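You operate a simulated robot arm through the tools that you are given. There is no shell and no other tool.

Carry out the task below with a simulated two-armed robot. There is one attempt and no reset: what you move stays moved.

TASK
Sweep the spilt granules off the side bench into the white tray.
Fine: tip the dustpan into the tray, then stand the tray under the fines chute and pull its white gate knob open; teal broom and orange dustpan go back. Set down upright: teal hand broom.
Where things are to end (x, y in the base frame): white granule tray within 0.03 m of [0.29, -1.58].

It is judged by the outcome, as a careful person would: the job done as asked, and still so three seconds after it is handed in. It fails if anything else is knocked over, pushed out of place, dropped, spilled or broken.

THE ROBOT
Two 7-joint arms with two-finger grippers on one trunk, on a base that drives. Base frame: it is fixed to the floor where the robot stands at the start and does not move with it; the origin is under the middle of the robot, x ahead of it, y to its left, z up; the surface under the hand at the start is at about z = 0.842. Readings come in m, degrees, newtons and seconds.
The left shoulder is at the start at [0.073, 0.216, 1.143], the right one opposite. With the tool pointing down near the work surface each hand reaches from about 0.3 to 0.82 m from the robot's upright axis, wherever it stands, measured 20 degrees to its own side. Places, roughly: green granule tray (20x20x6 cm) [0.3, -1.3, 0.4]; green run lever [0.4, -2.4, 1]; spilt granules on the side bench [0.5, 0.1, 0.9]; spot under the fines chute [0.3, -1.6, 0.4]; teal hand broom (26x5x8 cm) [0.7, 0, 0.9]; white gate knob [0.4, -1.6, 0.6]; white granule tray (20x20x6 cm) [0.5, -0.6, 0.9]. Payload 3.18 kg a hand.
Tool frame (each hand has its own): the origin (TCP) lies between the finger pads and is the grasp point; the fingertips stand 0.03 m ahead of it; z points along the fingers, y is the line along which they close. Largest opening 0.144 m; the body of the gripper starts 0.103 m behind the TCP.
Orientation is that of the tool frame in the base frame, as a unit quaternion [x, y, z, w]. With the fingers straight down and closing along the base's y, the tool's x points along the base's -x, its y along +y and its z along -z.

THE INTERFACE
- The arms move only by the tool jog_arm. It takes "left_plan", "right_plan" or both (then of equal length, played together; a hand with none holds still); each is a list of rows, each an object (a shift or turn left out is 0, a gripper value left out holds the last) with "grip": the gripper command, from -1 (shut) to 1 (fully open), values between in proportion; "offset": the shift along the base's x, y, z in m, a list of three; "angular": the turn, a rotation vector about the base's x, y, z in degrees, a list of three. In form: [{"grip": grip, "offset": [dx, dy, dz], "angular": [ax, ay, az]}, ...]. A call has 1 to 20 rows; each row shifts and turns the commanded pose from where the row before left it. A row lasts 0.2 s, in which the tool goes at most 0.05 m and 8.6 degrees; a call with a longer step from one row to the next is refused whole, and so is a gripper value outside its range. A pose out of reach is approached as far as the arm can. The call stops where the force on the tool passes 40 N (or 10 N more than at its start, if that is more) or the arm is blocked; 0.2 s more then pass. The fingers move at their own pace and stop on an object; they squeeze with about 40 N. The grip force told is the motor's: it shows also when the fingers shut on nothing. Time passes only in rows, and 0.2 s behind the last, so rows that do not move let the fingers close. It gives the time, the measured TCP pose, the force on the tool (base axes), the opening and the grip force at its end, in the units of the frame above (readings bear some noise), with the torque about the TCP (base axes, N m) and any sound that the robot's microphone picked up.
- Cameras (640 x 400 px; columns grow to the right, rows downward): "scene" is now at [0.1679, -0.0162, 1.3497]; the picture's right is [-0.20, -0.98, 0.00], its down [-0.41, 0.08, -0.91] and it looks along [0.89, -0.19, -0.42] (base axes); focal length 214 px, centre (320, 200). "left" rides on the left gripper at [0.076, -0.016, -0.143] in its tool frame; the picture's right is [0.21, 0.98, 0.00], its down [-0.84, 0.18, -0.51] and it looks along [-0.50, 0.11, 0.86] (tool axes); focal length 218 px, centre (320, 200). "right" rides on the right gripper at [0.076, 0.016, -0.143] in its tool frame; the picture's right is [-0.21, 0.98, 0.00], its down [-0.84, -0.18, -0.51] and it looks along [-0.50, -0.11, 0.86] (tool axes); focal length 218 px, centre (320, 200). There is no depth. A picture from a camera that has moved, and an enlarged one, comes with that camera's place and axes in the base frame and with its lens.
- grab_frame(camera): a new picture of that camera. No time passes.
- move_column(by): slides the trunk up (or, below 0, down) by that many m; the arms and the scene camera ride with it, the base frame stays. It gives what a move gives, with no picture.
- base_move(legs): drives the robot by 1 to 6 legs, each [ahead, left, turn to the left] in m, m and degrees, along the robot's own axes; the way and the turn of a leg run together, so that a leg with both is an arc; at most 1.5 m and 180 degrees a leg. The arms and the cameras ride along, it lands a little off, and it stops where it bumps. It gives what a move gives.
- aim_head(pan, tilt): turns the head with the scene camera to pan (to the left, within 80 degrees either way) and tilt (down, from -29 to 69), counted from straight ahead of the robot. It gives what a move gives.
- close_up(camera, box): a new picture of the part [left, top, right, bottom] of that camera's present view, enlarged. No time passes.
- close_job(): hands the job in; it is judged then, once.

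Places have to be worked out from the pictures, the camera data and where the tool is seen. Open the grippers and draw the arms clear of the work before you hand the job in, unless the task says otherwise.

The tools are called after "Emit:" as a command line: name --argument value ..., lists and objects as JSON in quotes. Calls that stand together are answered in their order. jog_arm: Moves the arms, as the interface text tells. Its arguments: {"type":"object","properties":{"left_plan":{"type":"array"},"right_plan":{"type":"array"}},"required":[]} The other tools are called the same way: move_column (by) slides the trunk up or down; base_move (legs) drives the base; aim_head (pan, tilt) turns the head that bears the scene camera; grab_frame (camera) takes a picture; close_up (camera, box) takes an enlarged picture of a part of a camera's view; close_job () hands the job in.

At the start:

```text
t: 0.0
left_position: [0.4113, 0.0745, 1.228]
left_ee_rot: [0.0, 1.0, 0.0, 0.0]
left_ft_force: [-0.5, -0.9, -0.6]
left_moment: [0.02, 0.0, 0.0]
left_opening: 0.1441
left_finger_force: 0.0
right_position: [0.3545, -0.2258, 1.2783]
right_ee_rot: [0.0, 1.0, -0.001, 0.0]
right_ft_force: [0.0, 0.8, 0.4]
right_moment: [0.01, 0.03, -0.02]
right_opening: 0.1438
right_finger_force: 0.0
trunk travel left (down, up): [-0.225, 0.144]
robot x, y, heading: [-0.0016, 0.0007, 0.1]
head pan, tilt: [-11.8, 24.5]
```

scene: 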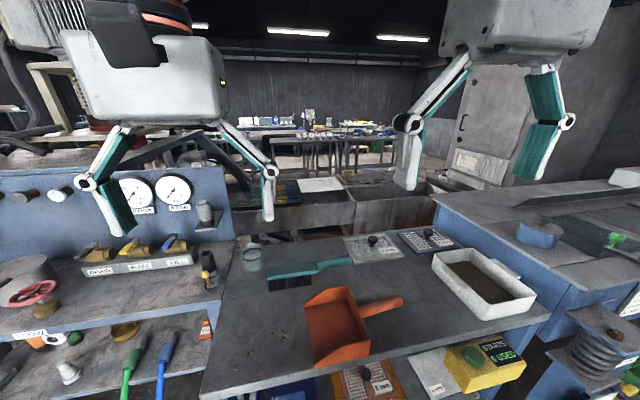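
right: 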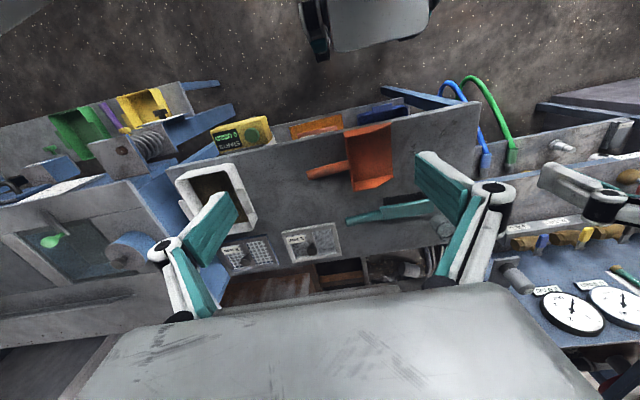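
left: 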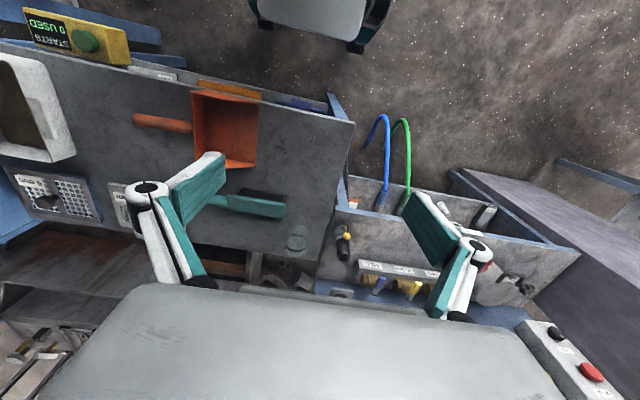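

I start by looking closer at the bench: the broom, dustpan, granules and tray.

Emit:
close_up --camera "scene" --box '[200, 220, 420, 400]'

Emit:
close_up --camera "scene" --box '[400, 180, 640, 400]'

Emit:
close_up --camera "left" --box '[120, 60, 360, 260]'

```text
2.22 times, centred on (310, 310) of scene
camera zoom: at [0.1679, -0.0162, 1.3497], right [-0.2, -0.98, 0.0], down [-0.41, 0.08, -0.91], along [0.89, -0.19, -0.42], focal length 477 px, centre (342, -44)
```

zoom: 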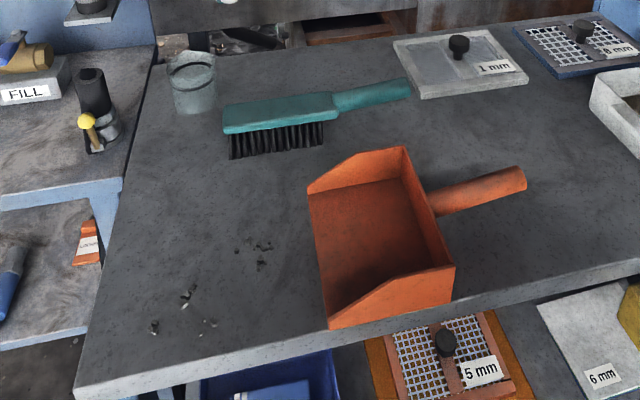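

```text
1.82 times, centred on (520, 290) of scene
camera zoom: at [0.1679, -0.0162, 1.3497], right [-0.2, -0.98, 0.0], down [-0.41, 0.08, -0.91], along [0.89, -0.19, -0.42], focal length 390 px, centre (-44, 36)
```

zoom: 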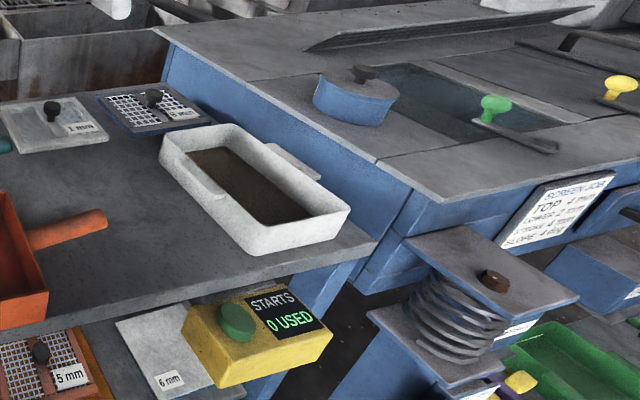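

```text
2.00 times, centred on (240, 160) of left
camera zoom: at [0.3359, 0.0575, 1.3693], right [-0.21, 0.98, 0.0], down [0.84, 0.18, 0.51], along [0.5, 0.11, -0.86], focal length 436 px, centre (480, 280)
```

zoom: 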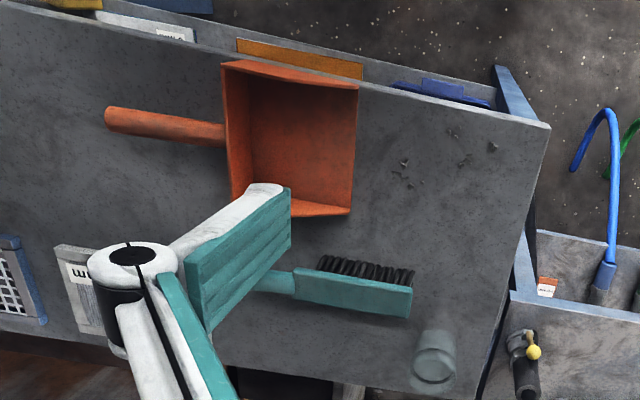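

The dustpan mouth faces +y at about x 0.43–0.58, y −0.06; granules lie around x 0.45–0.54, y 0–0.10. I look around to the right to learn the chute area before touching anything.

Emit:
aim_head --pan -70 --tilt 30

Emit:
grab_frame --camera "scene"

Emit:
aim_head --pan 5 --tilt 50

Emit:
grab_frame --camera "scene"

Emit:
close_up --camera "scene" --box '[200, 100, 440, 300]'

```text
t: 1.3
left_position: [0.4124, 0.0748, 1.2262]
left_ee_rot: [0.0, 1.0, 0.0, 0.0]
left_ft_force: [-0.2, 1.1, 0.9]
left_moment: [-0.01, -0.02, 0.01]
left_opening: 0.144
left_finger_force: 0.1
right_position: [0.3529, -0.2247, 1.2787]
right_ee_rot: [0.0, 1.0, 0.0, 0.0]
right_ft_force: [-0.3, 0.4, 0.2]
right_moment: [-0.01, 0.01, -0.01]
right_opening: 0.1442
right_finger_force: 0.1
trunk travel left (down, up): [-0.225, 0.144]
robot x, y, heading: [-0.0009, -0.001, -0.0]
head pan, tilt: [-70.0, 30.0]
```

```text
taken
camera scene: at [0.1086, -0.0824, 1.3409], right [-0.94, -0.34, 0.0], down [-0.17, 0.47, -0.87], along [0.3, -0.81, -0.5], focal length 214 px, centre (320, 200)
```

scene: 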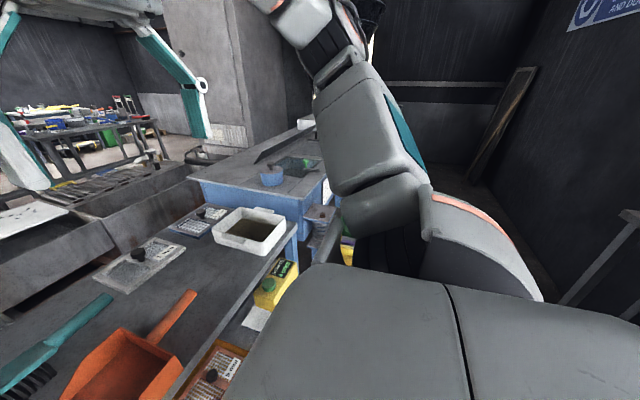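

```text
t: 2.8
left_position: [0.4123, 0.0749, 1.2262]
left_ee_rot: [0.0, 1.0, 0.0, 0.0]
left_ft_force: [0.0, 0.4, 0.0]
left_moment: [0.02, 0.02, 0.02]
left_opening: 0.1439
left_finger_force: 0.0
right_position: [0.353, -0.2256, 1.2789]
right_ee_rot: [0.0, 1.0, -0.001, 0.0]
right_ft_force: [-1.2, -0.5, -1.0]
right_moment: [0.0, 0.0, 0.02]
right_opening: 0.144
right_finger_force: 0.1
trunk travel left (down, up): [-0.225, 0.144]
robot x, y, heading: [-0.0051, -0.0024, -0.1]
head pan, tilt: [5.0, 50.0]
```

```text
taken
camera scene: at [0.1543, 0.0092, 1.3114], right [0.09, -1.0, 0.0], down [-0.76, -0.07, -0.64], along [0.64, 0.06, -0.77], focal length 214 px, centre (320, 200)
```

scene: 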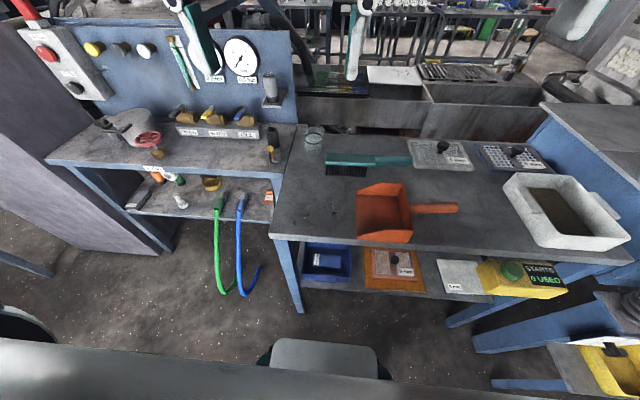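

```text
2.00 times, centred on (320, 200) of scene
camera zoom: at [0.1543, 0.0092, 1.3114], right [0.09, -1.0, 0.0], down [-0.76, -0.07, -0.64], along [0.64, 0.06, -0.77], focal length 429 px, centre (320, 200)
```

zoom: 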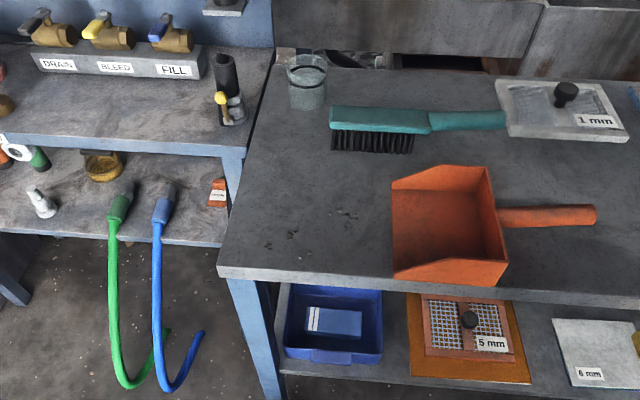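

Zooming on the granules to see how far they spread.

Emit:
close_up --camera "scene" --box '[270, 180, 370, 250]'

Emit:
close_up --camera "scene" --box '[300, 130, 480, 250]'

Emit:
close_up --camera "scene" --box '[480, 130, 640, 270]'

```text
5.71 times, centred on (320, 215) of scene
camera zoom: at [0.1543, 0.0092, 1.3114], right [0.09, -1.0, 0.0], down [-0.76, -0.07, -0.64], along [0.64, 0.06, -0.77], focal length 1226 px, centre (320, 114)
```

zoom: 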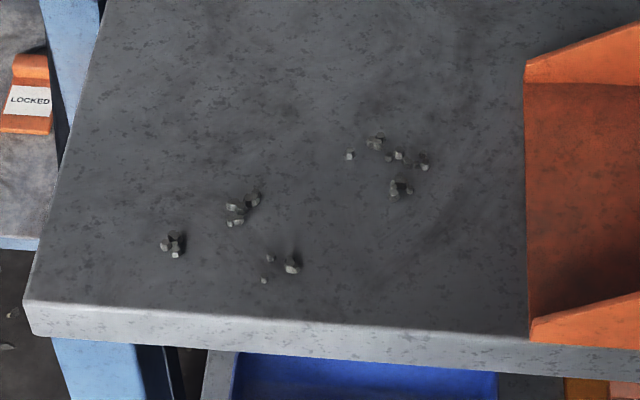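

```text
3.33 times, centred on (390, 190) of scene
camera zoom: at [0.1543, 0.0092, 1.3114], right [0.09, -1.0, 0.0], down [-0.76, -0.07, -0.64], along [0.64, 0.06, -0.77], focal length 715 px, centre (87, 233)
```

zoom: 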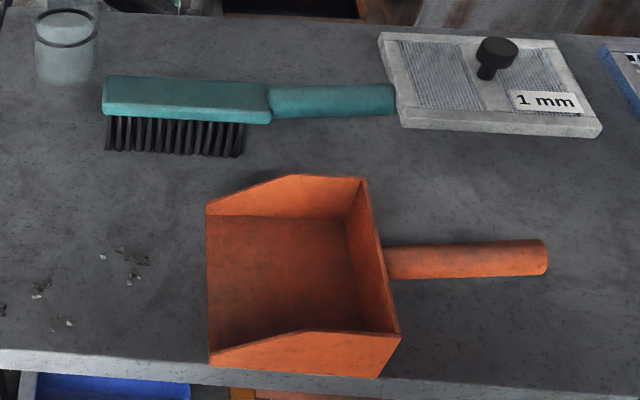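

```text
2.86 times, centred on (560, 200) of scene
camera zoom: at [0.1543, 0.0092, 1.3114], right [0.09, -1.0, 0.0], down [-0.76, -0.07, -0.64], along [0.64, 0.06, -0.77], focal length 613 px, centre (-366, 200)
```

zoom: 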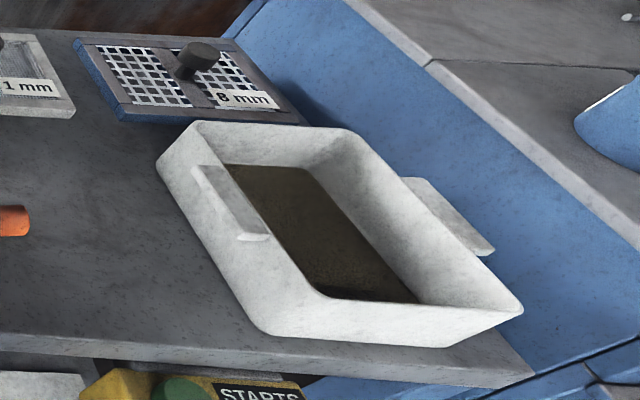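

The granules lie within x 0.445–0.53, y −0.01–0.11; the broom lies along y at x≈0.67 with its handle toward −y. I turn the left hand 90° and bring it above the broom handle, moving the right hand outward a little.

Emit:
jog_arm --left_plan '[{"grip": 0.2, "offset": [0.022, -0.018, -0.012], "angular": [0, 0, 8.2]}, {"offset": [0.022, -0.018, -0.012], "angular": [0, 0, 8.2]}, {"offset": [0.022, -0.018, -0.012], "angular": [0, 0, 8.2]}, {"offset": [0.022, -0.018, -0.012], "angular": [0, 0, 8.2]}, {"offset": [0.022, -0.018, -0.012], "angular": [0, 0, 8.2]}, {"offset": [0.022, -0.018, -0.012], "angular": [0, 0, 8.2]}, {"offset": [0.022, -0.018, -0.012], "angular": [0, 0, 8.2]}, {"offset": [0.022, -0.018, -0.012], "angular": [0, 0, 8.2]}, {"offset": [0.022, -0.018, -0.012], "angular": [0, 0, 8.2]}, {"offset": [0.022, -0.018, -0.012], "angular": [0, 0, 8.1]}, {"offset": [0.022, -0.018, -0.012], "angular": [0, 0, 8.1]}]' --right_plan '[{"offset": [0, -0.01, 0]}, {"offset": [0, -0.01, 0]}, {"offset": [0, -0.01, 0]}, {"offset": [0, -0.01, 0]}, {"offset": [0, -0.01, 0]}, {"offset": [0, -0.01, 0]}, {"offset": [0, -0.01, 0]}, {"offset": [0, -0.01, 0]}, {}, {}, {}]'

Emit:
grab_frame --camera "left"

Emit:
grab_frame --camera "scene"

```text
t: 4.8
left_position: [0.6534, -0.0288, 1.1826]
left_ee_rot: [-0.647, 0.756, -0.079, -0.059]
left_ft_force: [0.9, -0.3, -0.1]
left_moment: [-0.02, 0.05, -0.02]
left_opening: 0.0865
left_finger_force: 0.1
left hand out of reach, approached as far as the arm can: row 10
right_position: [0.347, -0.2876, 1.2571]
right_ee_rot: [0.002, 1.0, 0.003, 0.0]
right_ft_force: [0.1, 0.0, -0.5]
right_moment: [0.05, 0.02, 0.0]
right_opening: 0.144
right_finger_force: 0.0
right hand out of reach, approached as far as the arm can: row 5, 6, 7, 8
trunk travel left (down, up): [-0.225, 0.144]
robot x, y, heading: [-0.0004, -0.0028, -0.2]
head pan, tilt: [5.0, 50.0]
stopped in row 10 (left hand): the arm was blocked; the commanded pose is now the measured one
```

```text
taken
camera left: at [0.6559, -0.0777, 1.338], right [-1.0, -0.05, 0.0], down [-0.05, 0.94, 0.33], along [-0.02, 0.33, -0.94], focal length 218 px, centre (320, 200)
```

left: 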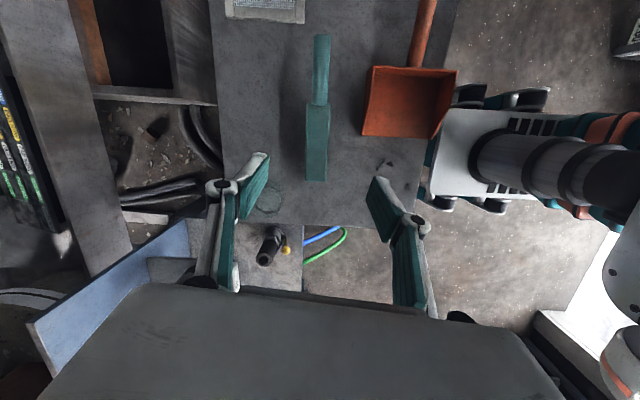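

```text
taken
camera scene: at [0.1558, 0.0089, 1.311], right [0.09, -1.0, 0.0], down [-0.76, -0.07, -0.64], along [0.64, 0.06, -0.77], focal length 214 px, centre (320, 200)
```

scene: 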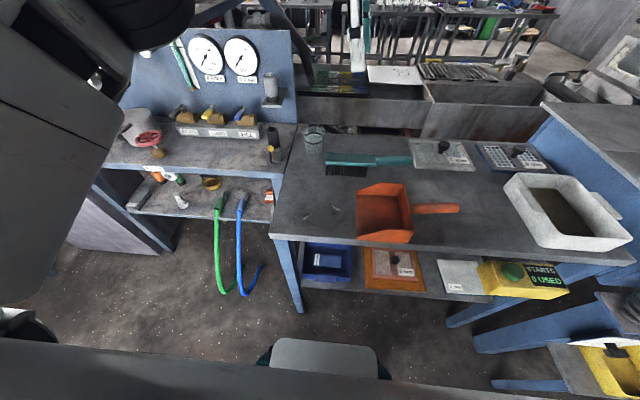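

The left hand came to its limit reaching across; the tool is tilted. I drive the base 0.2 m to the right (hands are high and clear) so both arms sit better over the work.

Emit:
base_move --legs '[[0, -0.2, 0]]'

Emit:
grab_frame --camera "scene"

```text
t: 7.2
left_position: [0.6511, -0.2274, 1.1831]
left_ee_rot: [-0.646, 0.757, -0.079, -0.058]
left_ft_force: [0.0, 0.6, -0.9]
left_moment: [0.0, -0.01, 0.0]
left_opening: 0.0864
left_finger_force: 0.1
right_position: [0.3449, -0.4863, 1.258]
right_ee_rot: [0.003, 1.0, 0.004, 0.002]
right_ft_force: [-0.2, -0.2, -0.3]
right_moment: [0.01, 0.02, 0.01]
right_opening: 0.1439
right_finger_force: 0.1
trunk travel left (down, up): [-0.225, 0.144]
robot x, y, heading: [0.001, -0.2014, 0.1]
head pan, tilt: [5.0, 50.0]
```

```text
taken
camera scene: at [0.1545, -0.1895, 1.3114], right [0.09, -1.0, 0.0], down [-0.76, -0.07, -0.64], along [0.64, 0.06, -0.77], focal length 214 px, centre (320, 200)
```

scene: 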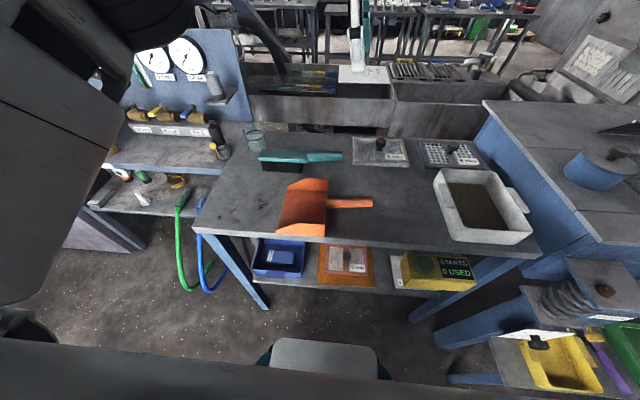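

Now I level the left tool (fixing the tilt and yaw) and lower it over the broom handle at about (0.67, −0.16).

Emit:
jog_arm --left_plan '[{"offset": [0.0, 0.013, -0.03], "angular": [2.2, 0.34, 1.8]}, {"offset": [0.0, 0.013, -0.03], "angular": [2.2, 0.34, 1.8]}, {"offset": [0.0, 0.013, -0.03], "angular": [2.2, 0.34, 1.8]}, {"offset": [0.01, 0.013, -0.03], "angular": [2.2, 0.34, 1.8]}, {"offset": [0.01, 0.013, -0.03], "angular": [2.2, 0.34, 1.8]}, {"offset": [0, 0, -0.03]}, {}]'

Emit:
grab_frame --camera "left"

Emit:
grab_frame --camera "scene"

```text
t: 8.8
left_position: [0.6731, -0.1636, 1.0038]
left_ee_rot: [0.707, -0.707, 0.001, 0.0]
left_ft_force: [-0.9, -0.6, -0.3]
left_moment: [-0.01, -0.03, 0.01]
left_opening: 0.0866
left_finger_force: 0.0
right_position: [0.3432, -0.4853, 1.2589]
right_ee_rot: [0.004, 1.0, 0.003, 0.002]
right_ft_force: [0.5, -0.4, -0.1]
right_moment: [-0.03, -0.03, 0.0]
right_opening: 0.1439
right_finger_force: 0.0
trunk travel left (down, up): [-0.225, 0.144]
robot x, y, heading: [-0.0003, -0.1963, -0.0]
head pan, tilt: [5.0, 50.0]
```

```text
taken
camera left: at [0.6886, -0.2404, 1.1463], right [-0.98, -0.21, 0.0], down [-0.18, 0.84, 0.51], along [-0.11, 0.49, -0.86], focal length 218 px, centre (320, 200)
```

left: 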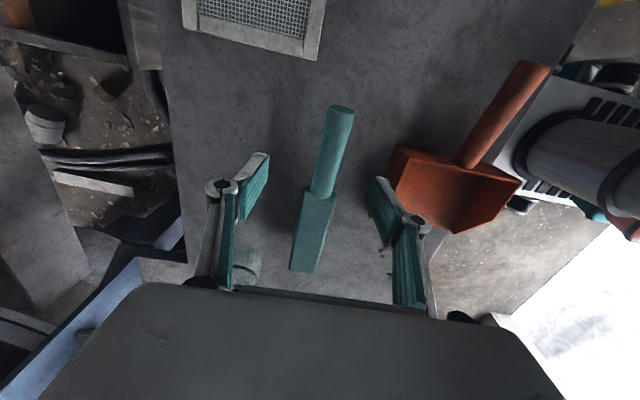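

```text
taken
camera scene: at [0.154, -0.1892, 1.3116], right [0.09, -1.0, 0.0], down [-0.76, -0.07, -0.64], along [0.64, 0.06, -0.77], focal length 214 px, centre (320, 200)
```

scene: 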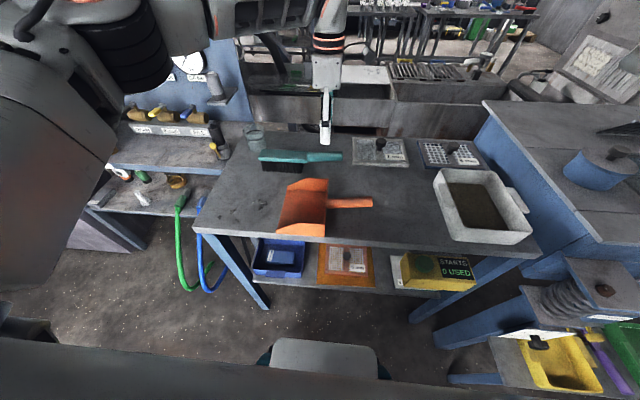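

I zoom on both views to fix the broom handle's height and axis.

Emit:
close_up --camera "scene" --box '[240, 120, 440, 245]'

Emit:
close_up --camera "left" --box '[240, 50, 560, 290]'

```text
3.20 times, centred on (340, 182) of scene
camera zoom: at [0.154, -0.1892, 1.3116], right [0.09, -1.0, 0.0], down [-0.76, -0.07, -0.64], along [0.64, 0.06, -0.77], focal length 686 px, centre (256, 256)
```

zoom: 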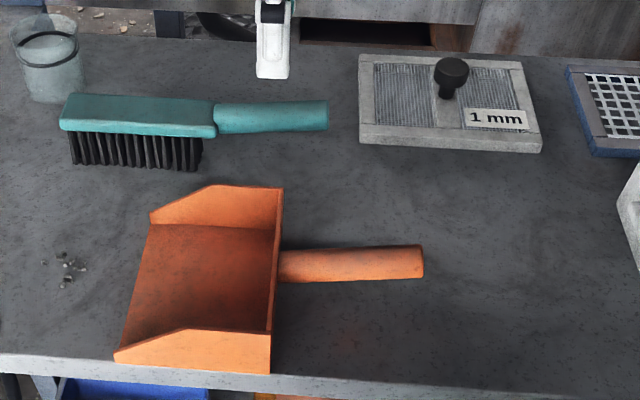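

```text
1.67 times, centred on (400, 170) of left
camera zoom: at [0.6886, -0.2404, 1.1463], right [-0.98, -0.21, 0.0], down [-0.18, 0.84, 0.51], along [-0.11, 0.49, -0.86], focal length 364 px, centre (187, 250)
```

zoom: 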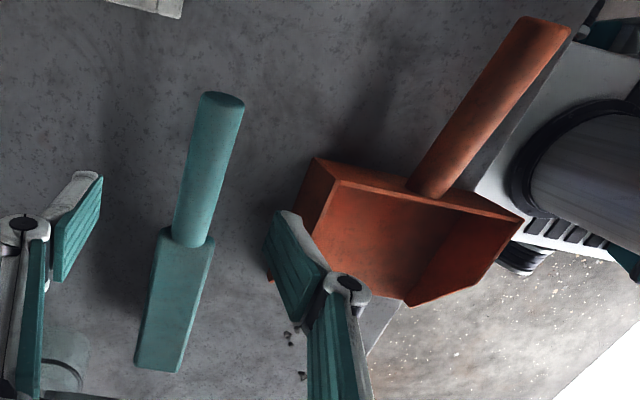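

Handle axis is at about x 0.658, z 0.906 (end at y −0.215, block begins at y −0.11). I lower the left hand onto it at y −0.147 and close.

Emit:
jog_arm --left_plan '[{"offset": [-0.015, 0.016, -0.02]}, {"offset": [0, 0, -0.03]}, {"offset": [0, 0, -0.03]}, {"offset": [0, 0, -0.019]}, {}, {"grip": -1}, {}, {}, {}]'

Emit:
grab_frame --camera "left"

Emit:
close_up --camera "scene" --box '[180, 100, 420, 250]'

```text
t: 10.8
left_position: [0.6587, -0.1459, 0.9043]
left_ee_rot: [-0.707, 0.708, -0.001, -0.001]
left_ft_force: [1.4, 0.1, -0.2]
left_moment: [0.0, -0.04, -0.08]
left_opening: 0.0258
left_finger_force: 39.8
right_position: [0.3438, -0.4852, 1.2591]
right_ee_rot: [0.003, 1.0, 0.003, 0.001]
right_ft_force: [0.6, 0.2, 0.1]
right_moment: [0.0, 0.0, 0.0]
right_opening: 0.144
right_finger_force: 0.1
trunk travel left (down, up): [-0.225, 0.144]
robot x, y, heading: [0.0025, -0.1979, 0.1]
head pan, tilt: [5.0, 50.0]
```

```text
taken
camera left: at [0.6752, -0.2221, 1.0473], right [-0.98, -0.21, 0.0], down [-0.18, 0.84, 0.51], along [-0.11, 0.49, -0.86], focal length 218 px, centre (320, 200)
```

left: 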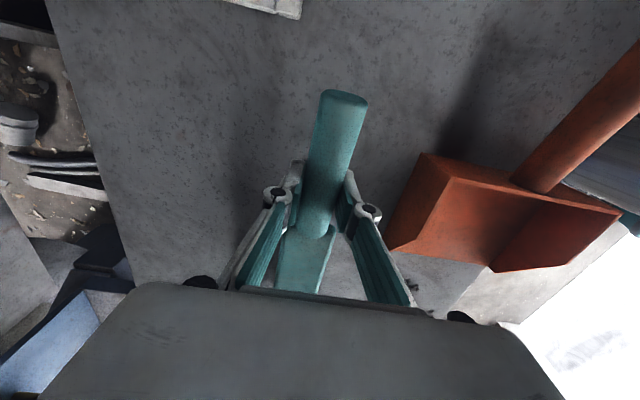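

```text
2.67 times, centred on (300, 175) of scene
camera zoom: at [0.1545, -0.1891, 1.3114], right [0.09, -1.0, 0.0], down [-0.76, -0.07, -0.64], along [0.64, 0.06, -0.77], focal length 572 px, centre (373, 267)
```

zoom: 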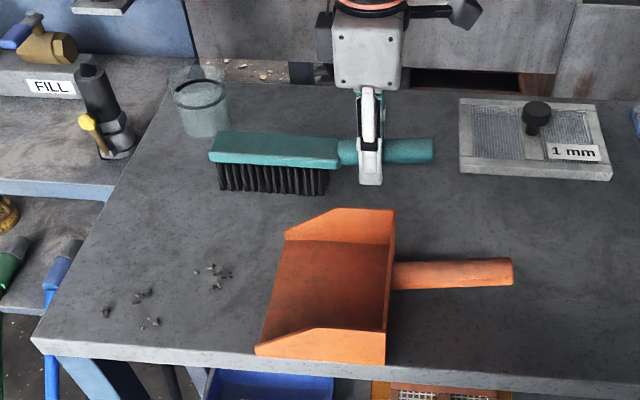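

The broom handle is gripped (opening 26 mm). I lift it 0.15 m and see that it rises level.

Emit:
jog_arm --left_plan '[{"offset": [0, 0, 0.03]}, {"offset": [0, 0, 0.04]}, {"offset": [0, 0, 0.04]}, {"offset": [0, 0, 0.04]}, {}]'

Emit:
close_up --camera "scene" --box '[180, 50, 420, 250]'

```text
t: 12.0
left_position: [0.6588, -0.1457, 1.0551]
left_ee_rot: [0.707, -0.707, 0.001, 0.001]
left_ft_force: [1.0, -0.2, -1.7]
left_moment: [-0.21, 0.04, 0.0]
left_opening: 0.0257
left_finger_force: 39.5
right_position: [0.3466, -0.4857, 1.258]
right_ee_rot: [0.003, 1.0, 0.002, 0.002]
right_ft_force: [0.3, -0.5, 0.2]
right_moment: [0.01, 0.0, 0.03]
right_opening: 0.1438
right_finger_force: 0.1
trunk travel left (down, up): [-0.225, 0.144]
robot x, y, heading: [-0.0011, -0.2009, 0.1]
head pan, tilt: [5.0, 50.0]
```

```text
2.00 times, centred on (300, 150) of scene
camera zoom: at [0.1553, -0.189, 1.3111], right [0.09, -1.0, 0.0], down [-0.76, -0.07, -0.64], along [0.64, 0.06, -0.77], focal length 429 px, centre (360, 300)
```

zoom: 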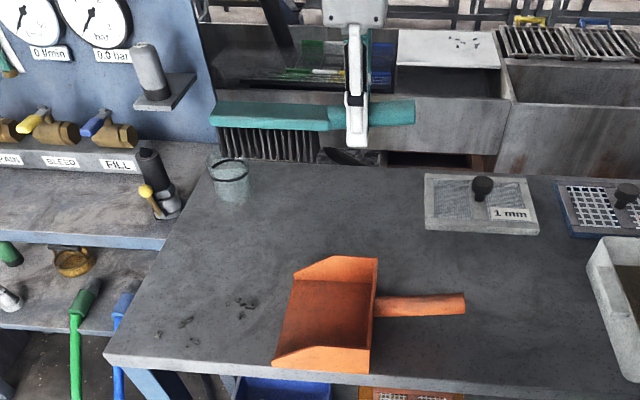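

Lifted level. I now swing it −90° so the handle points at the robot and carry it over to the left of the granules.

Emit:
jog_arm --left_plan '[{"offset": [-0.0254, 0.0271, 0], "angular": [0, 0, -8.2]}, {"offset": [-0.0254, 0.0271, 0], "angular": [0, 0, -8.2]}, {"offset": [-0.0254, 0.0271, 0], "angular": [0, 0, -8.2]}, {"offset": [-0.0254, 0.0271, 0], "angular": [0, 0, -8.2]}, {"offset": [-0.0254, 0.0271, 0], "angular": [0, 0, -8.2]}, {"offset": [-0.0254, 0.0271, 0], "angular": [0, 0, -8.2]}, {"offset": [-0.0254, 0.0271, 0], "angular": [0, 0, -8.2]}, {"offset": [-0.0254, 0.0271, 0], "angular": [0, 0, -8.2]}, {"offset": [-0.0254, 0.0271, 0], "angular": [0, 0, -8.2]}, {"offset": [-0.0254, 0.0271, 0], "angular": [0, 0, -8.1]}, {"offset": [-0.0254, 0.0271, 0], "angular": [0, 0, -8.1]}, {}]'

Emit:
grab_frame --camera "left"

Emit:
grab_frame --camera "scene"

```text
t: 14.6
left_position: [0.3767, 0.1494, 1.0557]
left_ee_rot: [0.001, 1.0, 0.0, -0.002]
left_ft_force: [0.8, 0.3, -1.5]
left_moment: [0.0, 0.22, -0.01]
left_opening: 0.0259
left_finger_force: 40.1
right_position: [0.3458, -0.486, 1.2582]
right_ee_rot: [0.003, 1.0, 0.003, 0.0]
right_ft_force: [0.3, -0.4, -0.6]
right_moment: [0.0, 0.0, 0.04]
right_opening: 0.1436
right_finger_force: 0.1
trunk travel left (down, up): [-0.225, 0.144]
robot x, y, heading: [-0.0015, -0.2002, 0.2]
head pan, tilt: [5.0, 50.0]
```

```text
taken
camera left: at [0.3006, 0.1335, 1.1977], right [-0.21, 0.98, 0.0], down [0.84, 0.18, 0.51], along [0.49, 0.11, -0.86], focal length 218 px, centre (320, 200)
```

left: 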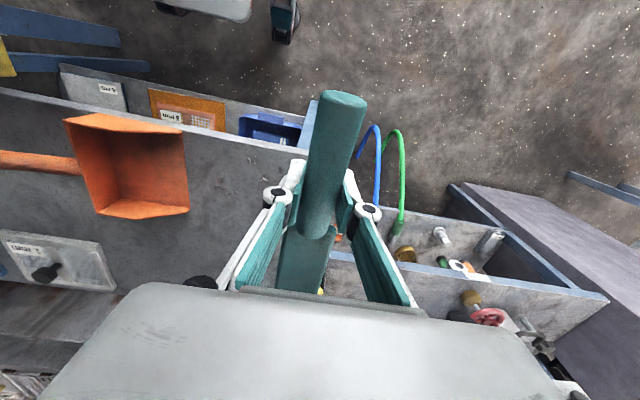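

```text
taken
camera scene: at [0.1551, -0.1897, 1.3113], right [0.09, -1.0, 0.0], down [-0.76, -0.07, -0.64], along [0.64, 0.06, -0.77], focal length 214 px, centre (320, 200)
```

scene: 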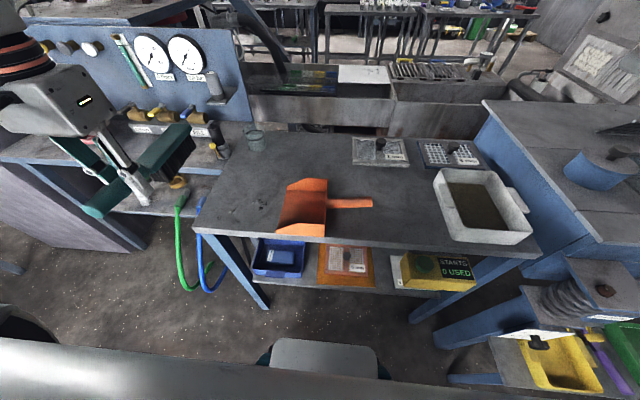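

The broom hangs left of the granules. Now I bring the right hand, turned −90°, above the dustpan handle (axis x≈0.495, from y −0.18 to −0.286, z≈0.90).

Emit:
jog_arm --right_plan '[{"grip": 0.2, "offset": [0.0136, 0.0228, -0.0234], "angular": [0, 0, -8.2]}, {"offset": [0.0136, 0.0228, -0.0234], "angular": [0, 0, -8.2]}, {"offset": [0.0136, 0.0228, -0.0234], "angular": [0, 0, -8.2]}, {"offset": [0.0136, 0.0228, -0.0234], "angular": [0, 0, -8.2]}, {"offset": [0.0136, 0.0228, -0.0234], "angular": [0, 0, -8.2]}, {"offset": [0.0136, 0.0228, -0.0234], "angular": [0, 0, -8.2]}, {"offset": [0.0136, 0.0228, -0.0234], "angular": [0, 0, -8.2]}, {"offset": [0.0136, 0.0228, -0.0234], "angular": [0, 0, -8.2]}, {"offset": [0.0136, 0.0228, -0.0234], "angular": [0, 0, -8.2]}, {"offset": [0.0136, 0.0228, -0.0234], "angular": [0, 0, -8.1]}, {"offset": [0.0136, 0.0228, -0.0234], "angular": [0, 0, -8.1]}, {}]'

Emit:
grab_frame --camera "right"

Emit:
grab_frame --camera "scene"

```text
t: 17.2
left_position: [0.3759, 0.1508, 1.0551]
left_ee_rot: [0.0, 1.0, 0.0, -0.001]
left_ft_force: [0.1, -0.7, -0.8]
left_moment: [0.02, 0.24, -0.02]
left_opening: 0.0259
left_finger_force: 39.7
right_position: [0.4956, -0.2339, 1.0031]
right_ee_rot: [0.71, 0.704, 0.001, 0.003]
right_ft_force: [0.4, -0.2, 0.3]
right_moment: [-0.01, -0.04, 0.04]
right_opening: 0.0864
right_finger_force: 0.1
trunk travel left (down, up): [-0.225, 0.144]
robot x, y, heading: [-0.0022, -0.1942, 0.1]
head pan, tilt: [5.0, 50.0]
```

```text
taken
camera right: at [0.5115, -0.1595, 1.146], right [0.98, -0.22, 0.01], down [-0.19, -0.84, 0.51], along [-0.1, -0.5, -0.86], focal length 218 px, centre (320, 200)
```

right: 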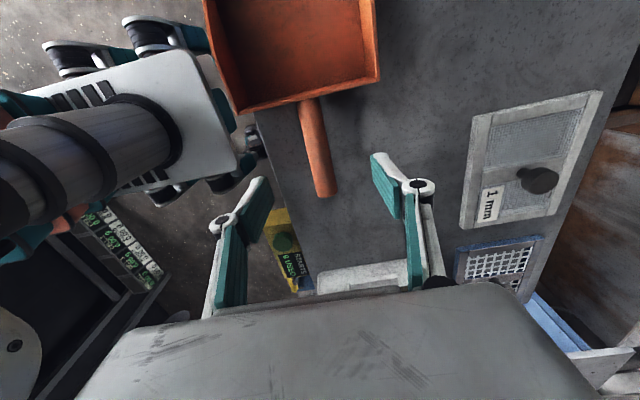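

```text
taken
camera scene: at [0.1541, -0.1895, 1.3115], right [0.09, -1.0, 0.0], down [-0.76, -0.07, -0.64], along [0.64, 0.06, -0.77], focal length 214 px, centre (320, 200)
```

scene: 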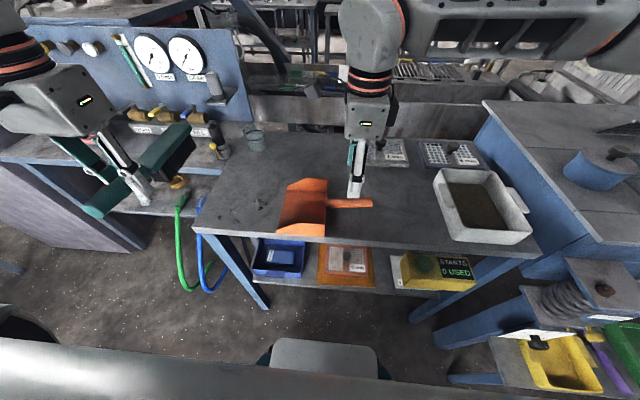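

The handle is centred under the right hand (x≈0.495). I lower 0.1 m and close on it.

Emit:
jog_arm --right_plan '[{"offset": [0, 0, -0.035]}, {"offset": [0, 0, -0.035]}, {"offset": [0, 0, -0.032]}, {}, {"grip": -1}, {}, {}, {}]'

Emit:
grab_frame --camera "right"

Emit:
close_up --camera "scene" --box '[190, 130, 430, 280]'

```text
t: 19.0
left_position: [0.3771, 0.15, 1.0549]
left_ee_rot: [0.0, 1.0, 0.001, -0.001]
left_ft_force: [-0.5, -0.5, -1.7]
left_moment: [-0.04, 0.19, 0.02]
left_opening: 0.0259
left_finger_force: 40.3
right_position: [0.493, -0.234, 0.9026]
right_ee_rot: [0.709, 0.705, 0.001, 0.003]
right_ft_force: [1.3, -0.4, -0.4]
right_moment: [0.07, -0.03, -0.05]
right_opening: 0.0237
right_finger_force: 39.9
trunk travel left (down, up): [-0.225, 0.144]
robot x, y, heading: [0.0024, -0.1955, 0.1]
head pan, tilt: [5.0, 50.0]
```

```text
taken
camera right: at [0.5081, -0.1596, 1.0442], right [0.98, -0.21, 0.01], down [-0.19, -0.84, 0.51], along [-0.1, -0.5, -0.86], focal length 218 px, centre (320, 200)
```

right: 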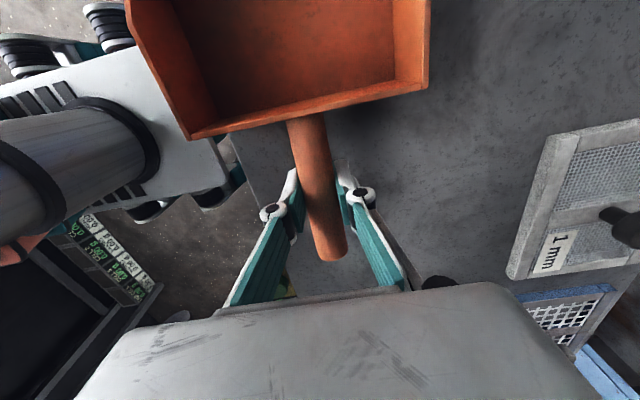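

```text
2.67 times, centred on (310, 205) of scene
camera zoom: at [0.1547, -0.189, 1.3114], right [0.09, -1.0, 0.0], down [-0.76, -0.07, -0.64], along [0.64, 0.06, -0.77], focal length 572 px, centre (347, 187)
```

zoom: 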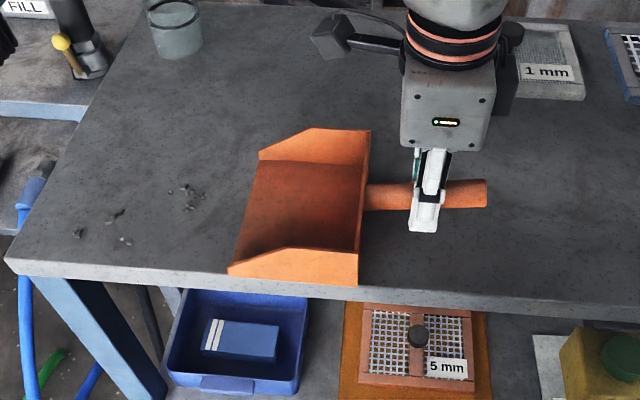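

The pan handle is held (24 mm). Now I lower the broom to bristle-on-bench height left of the granules.

Emit:
jog_arm --left_plan '[{"offset": [-0.003, 0.001, -0.04]}, {"offset": [-0.002, 0.001, -0.04]}, {"offset": [0, 0, -0.04]}, {"offset": [0, 0, -0.02]}, {"offset": [0, 0, -0.01]}, {}]'

Emit:
close_up --camera "scene" --box '[90, 130, 330, 280]'

Emit:
grab_frame --camera "left"

```text
t: 20.4
left_position: [0.3733, 0.1539, 0.9054]
left_ee_rot: [0.0, 1.0, 0.0, 0.0]
left_ft_force: [-0.3, 0.4, 0.4]
left_moment: [-0.06, -0.25, -0.02]
left_opening: 0.0259
left_finger_force: 39.4
right_position: [0.4929, -0.2352, 0.9014]
right_ee_rot: [0.709, 0.705, 0.0, 0.003]
right_ft_force: [0.4, -0.1, 0.0]
right_moment: [-0.25, 0.01, -0.02]
right_opening: 0.0239
right_finger_force: 39.8
trunk travel left (down, up): [-0.225, 0.144]
robot x, y, heading: [0.0002, -0.1995, 0.1]
head pan, tilt: [5.0, 50.0]
```

```text
2.67 times, centred on (210, 205) of scene
camera zoom: at [0.1544, -0.1891, 1.3114], right [0.09, -1.0, 0.0], down [-0.76, -0.07, -0.64], along [0.64, 0.06, -0.77], focal length 572 px, centre (613, 187)
```

zoom: 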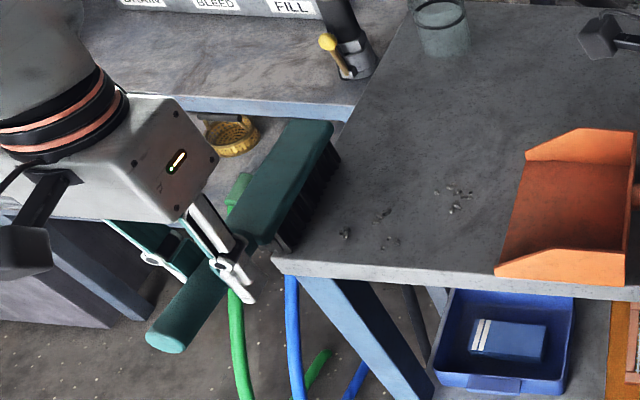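

```text
taken
camera left: at [0.2968, 0.1375, 1.0476], right [-0.21, 0.98, 0.0], down [0.84, 0.18, 0.51], along [0.5, 0.11, -0.86], focal length 218 px, centre (320, 200)
```

left: 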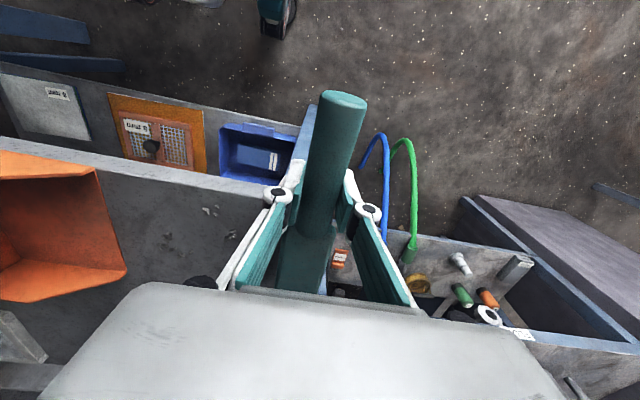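

Bristles are touching the bench behind the granules. I sweep slowly toward the pan, stopping just before the lip.

Emit:
jog_arm --left_plan '[{"offset": [0, -0.012, -0.0005]}, {"offset": [0, -0.013, -0.0005]}, {"offset": [0, -0.013, 0]}, {"offset": [0, -0.013, 0]}, {"offset": [0, -0.013, 0]}, {"offset": [0.001, -0.013, 0]}, {"offset": [0.001, -0.013, 0]}, {"offset": [0.001, -0.013, 0]}, {"offset": [0.001, -0.013, 0]}, {"offset": [0.001, -0.013, 0]}, {"offset": [0, -0.013, 0]}, {}]'

Emit:
close_up --camera "scene" --box '[170, 130, 410, 280]'

Emit:
grab_frame --camera "left"

Emit:
grab_frame --camera "right"

```text
t: 23.0
left_position: [0.3773, 0.0108, 0.9052]
left_ee_rot: [0.0, 1.0, 0.0, -0.001]
left_ft_force: [-1.5, 2.1, 6.7]
left_moment: [0.01, -0.2, 0.07]
left_opening: 0.0256
left_finger_force: 40.2
right_position: [0.4938, -0.2356, 0.9013]
right_ee_rot: [0.709, 0.705, 0.001, 0.002]
right_ft_force: [0.3, -0.1, 0.4]
right_moment: [-0.22, 0.0, 0.01]
right_opening: 0.024
right_finger_force: 40.0
trunk travel left (down, up): [-0.225, 0.144]
robot x, y, heading: [-0.0032, -0.1984, 0.2]
head pan, tilt: [5.0, 50.0]
```

```text
2.67 times, centred on (290, 205) of scene
camera zoom: at [0.1542, -0.1892, 1.3114], right [0.09, -1.0, 0.0], down [-0.76, -0.07, -0.64], along [0.64, 0.06, -0.77], focal length 572 px, centre (400, 187)
```

zoom: 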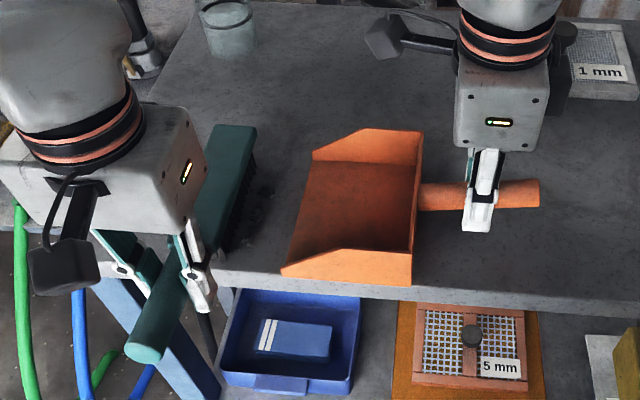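

```text
taken
camera left: at [0.3012, -0.0056, 1.047], right [-0.21, 0.98, 0.0], down [0.84, 0.18, 0.51], along [0.49, 0.11, -0.86], focal length 218 px, centre (320, 200)
```

left: 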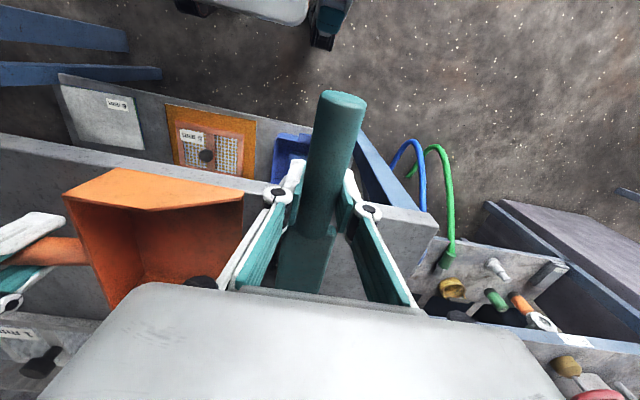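

```text
taken
camera right: at [0.5076, -0.1597, 1.0444], right [0.98, -0.21, 0.01], down [-0.19, -0.84, 0.51], along [-0.1, -0.5, -0.86], focal length 218 px, centre (320, 200)
```

right: 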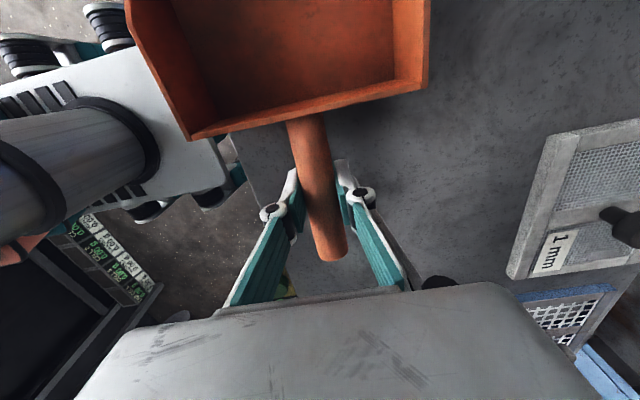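

Zooming on the bristle front to see where the granules are.

Emit:
close_up --camera "scene" --box '[230, 170, 310, 250]'

Emit:
close_up --camera "left" --box '[180, 180, 440, 320]'

```text
5.00 times, centred on (270, 210) of scene
camera zoom: at [0.1542, -0.1892, 1.3114], right [0.09, -1.0, 0.0], down [-0.76, -0.07, -0.64], along [0.64, 0.06, -0.77], focal length 1072 px, centre (570, 150)
```

zoom: 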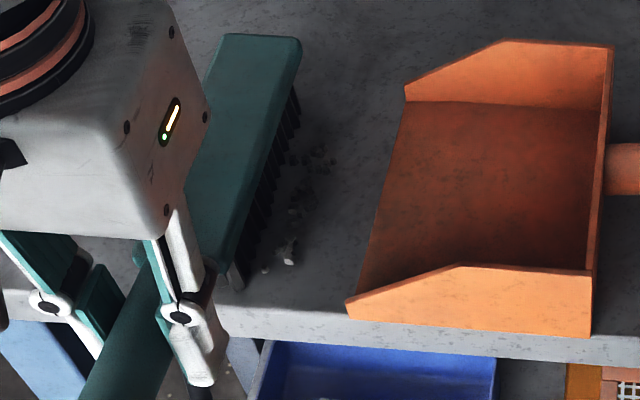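

```text
2.46 times, centred on (310, 250) of left
camera zoom: at [0.3012, -0.0056, 1.047], right [-0.21, 0.98, 0.0], down [0.84, 0.18, 0.51], along [0.49, 0.11, -0.86], focal length 537 px, centre (345, 77)
```

zoom: 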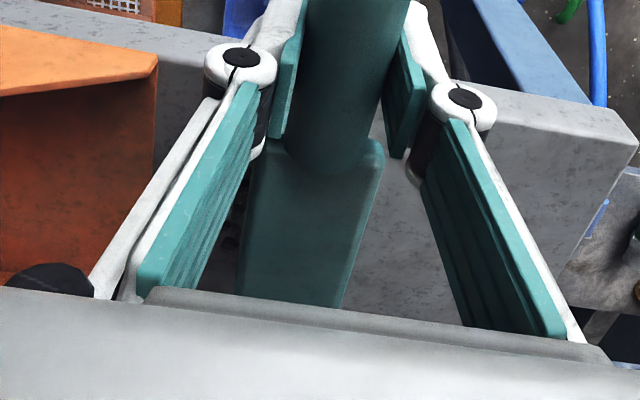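

The granules are gathered ahead of the bristles, within x 0.45–0.53. I continue sweeping to just at the lip.

Emit:
jog_arm --left_plan '[{"offset": [0, -0.01, 0]}, {"offset": [0, -0.01, 0]}, {"offset": [0, -0.01, 0]}, {"offset": [0, -0.01, 0]}, {}]'

Emit:
close_up --camera "scene" --box '[250, 170, 330, 250]'

```text
t: 24.2
left_position: [0.3783, -0.0272, 0.9038]
left_ee_rot: [0.0, 1.0, 0.0, -0.002]
left_ft_force: [-0.1, 0.8, 1.6]
left_moment: [-0.02, 0.04, 0.03]
left_opening: 0.0257
left_finger_force: 40.1
right_position: [0.4929, -0.2343, 0.9011]
right_ee_rot: [0.709, 0.705, 0.001, 0.003]
right_ft_force: [-1.6, -0.7, -0.4]
right_moment: [0.12, -0.01, 0.06]
right_opening: 0.0239
right_finger_force: 40.4
trunk travel left (down, up): [-0.225, 0.144]
robot x, y, heading: [0.0004, -0.1948, 0.1]
head pan, tilt: [5.0, 50.0]
```

```text
5.00 times, centred on (290, 210) of scene
camera zoom: at [0.1544, -0.1891, 1.3114], right [0.09, -1.0, 0.0], down [-0.76, -0.07, -0.64], along [0.64, 0.06, -0.77], focal length 1072 px, centre (470, 150)
```

zoom: 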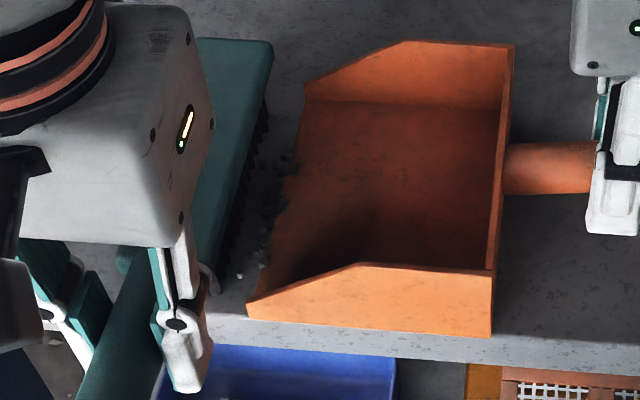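

The granules are at the lip, all within the mouth. I push them over and into the pan, rising ~3 mm once the bristles reach the lip.

Emit:
jog_arm --left_plan '[{"offset": [0, -0.008, 0]}, {"offset": [0, -0.008, 0.001]}, {"offset": [0, -0.008, 0.002]}, {"offset": [0, -0.008, 0.001]}, {"offset": [0, -0.007, 0]}, {}]'

Emit:
close_up --camera "scene" --box '[250, 170, 330, 250]'

Emit:
grab_frame --camera "right"

```text
t: 25.6
left_position: [0.3776, -0.0662, 0.9069]
left_ee_rot: [0.0, 1.0, -0.001, -0.001]
left_ft_force: [0.9, 6.4, 1.6]
left_moment: [0.38, -0.5, 1.18]
left_opening: 0.0267
left_finger_force: 40.2
right_position: [0.4922, -0.2349, 0.9018]
right_ee_rot: [0.711, 0.704, 0.0, 0.003]
right_ft_force: [-1.6, -7.8, 1.2]
right_moment: [0.05, 0.01, -0.12]
right_opening: 0.0237
right_finger_force: 40.4
trunk travel left (down, up): [-0.225, 0.144]
robot x, y, heading: [0.0014, -0.1991, 0.1]
head pan, tilt: [5.0, 50.0]
```

```text
5.00 times, centred on (290, 210) of scene
camera zoom: at [0.1541, -0.1893, 1.3115], right [0.09, -1.0, 0.0], down [-0.76, -0.07, -0.64], along [0.64, 0.06, -0.77], focal length 1072 px, centre (470, 150)
```

zoom: 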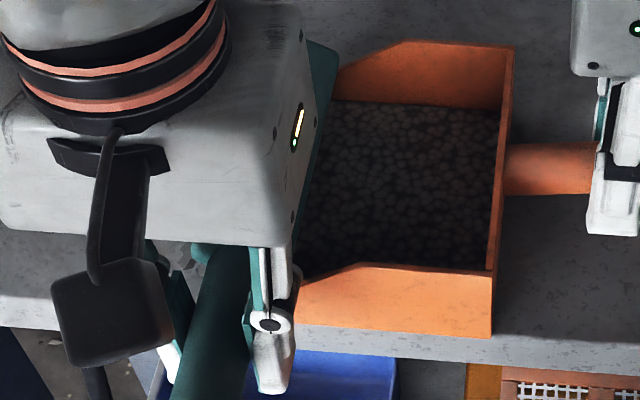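

```text
taken
camera right: at [0.5075, -0.1598, 1.0443], right [0.98, -0.21, 0.01], down [-0.19, -0.84, 0.51], along [-0.1, -0.5, -0.86], focal length 218 px, centre (320, 200)
```

right: 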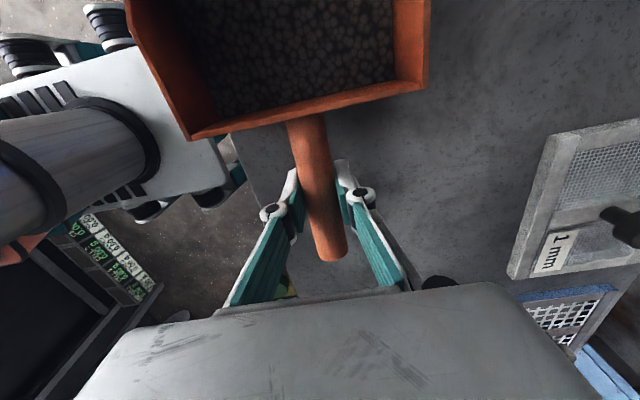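

The pan now shows a bed of granules. The broom is pressing lightly on the pan, so I back it off, lift it, and check the bench for leftovers.

Emit:
jog_arm --left_plan '[{"offset": [0, 0.01, 0]}, {"offset": [0, 0.02, 0]}, {"offset": [0, 0.02, 0.01]}, {"offset": [0, 0.02, 0.03]}, {"offset": [0, 0.03, 0.04]}, {"offset": [0, 0.04, 0.03]}, {"offset": [0, 0.04, 0.03]}, {"offset": [0, 0.04, 0.02]}, {}]'

Emit:
close_up --camera "scene" --box '[170, 130, 410, 280]'

Emit:
grab_frame --camera "right"

Emit:
grab_frame --camera "left"

```text
t: 27.6
left_position: [0.376, 0.1513, 1.0665]
left_ee_rot: [0.0, 1.0, 0.001, -0.003]
left_ft_force: [0.7, 0.1, -3.2]
left_moment: [0.02, 0.21, 0.04]
left_opening: 0.0258
left_finger_force: 40.1
right_position: [0.4935, -0.2356, 0.9005]
right_ee_rot: [0.709, 0.705, 0.001, 0.003]
right_ft_force: [0.7, -1.5, 1.8]
right_moment: [0.39, 0.06, -0.02]
right_opening: 0.0239
right_finger_force: 39.9
trunk travel left (down, up): [-0.225, 0.144]
robot x, y, heading: [0.0006, -0.198, -0.2]
head pan, tilt: [5.0, 50.0]
```

```text
2.67 times, centred on (290, 205) of scene
camera zoom: at [0.1547, -0.1894, 1.3113], right [0.09, -1.0, 0.0], down [-0.76, -0.07, -0.64], along [0.64, 0.06, -0.77], focal length 572 px, centre (400, 187)
```

zoom: 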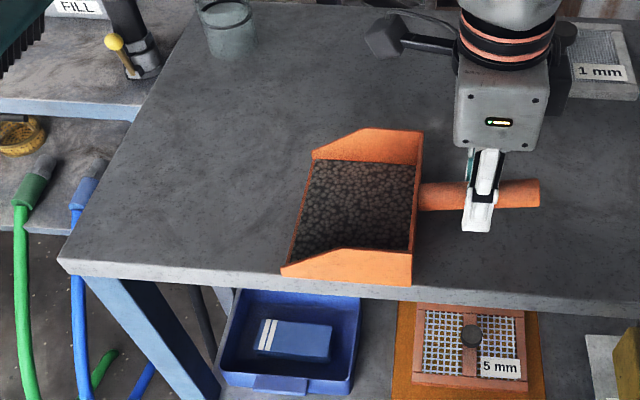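

```text
taken
camera right: at [0.5081, -0.1599, 1.0442], right [0.98, -0.21, 0.01], down [-0.19, -0.84, 0.51], along [-0.1, -0.5, -0.86], focal length 218 px, centre (320, 200)
```

right: 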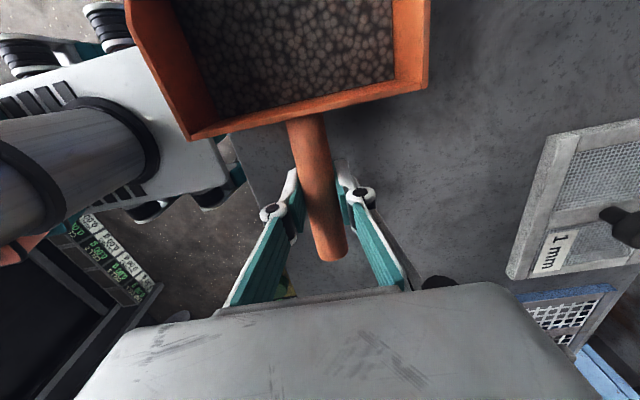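

```text
taken
camera left: at [0.3007, 0.1354, 1.209], right [-0.21, 0.98, 0.0], down [0.84, 0.18, 0.5], along [0.49, 0.11, -0.86], focal length 218 px, centre (320, 200)
```

left: 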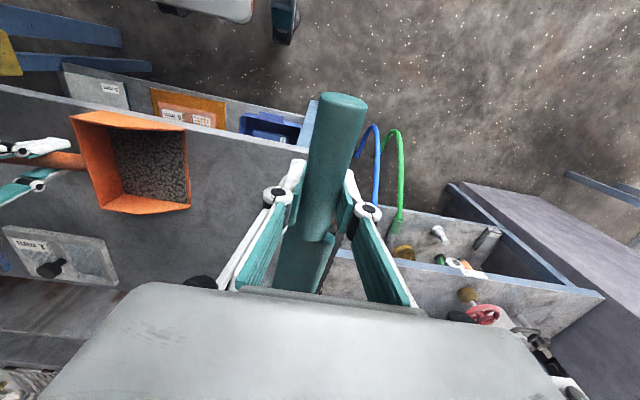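

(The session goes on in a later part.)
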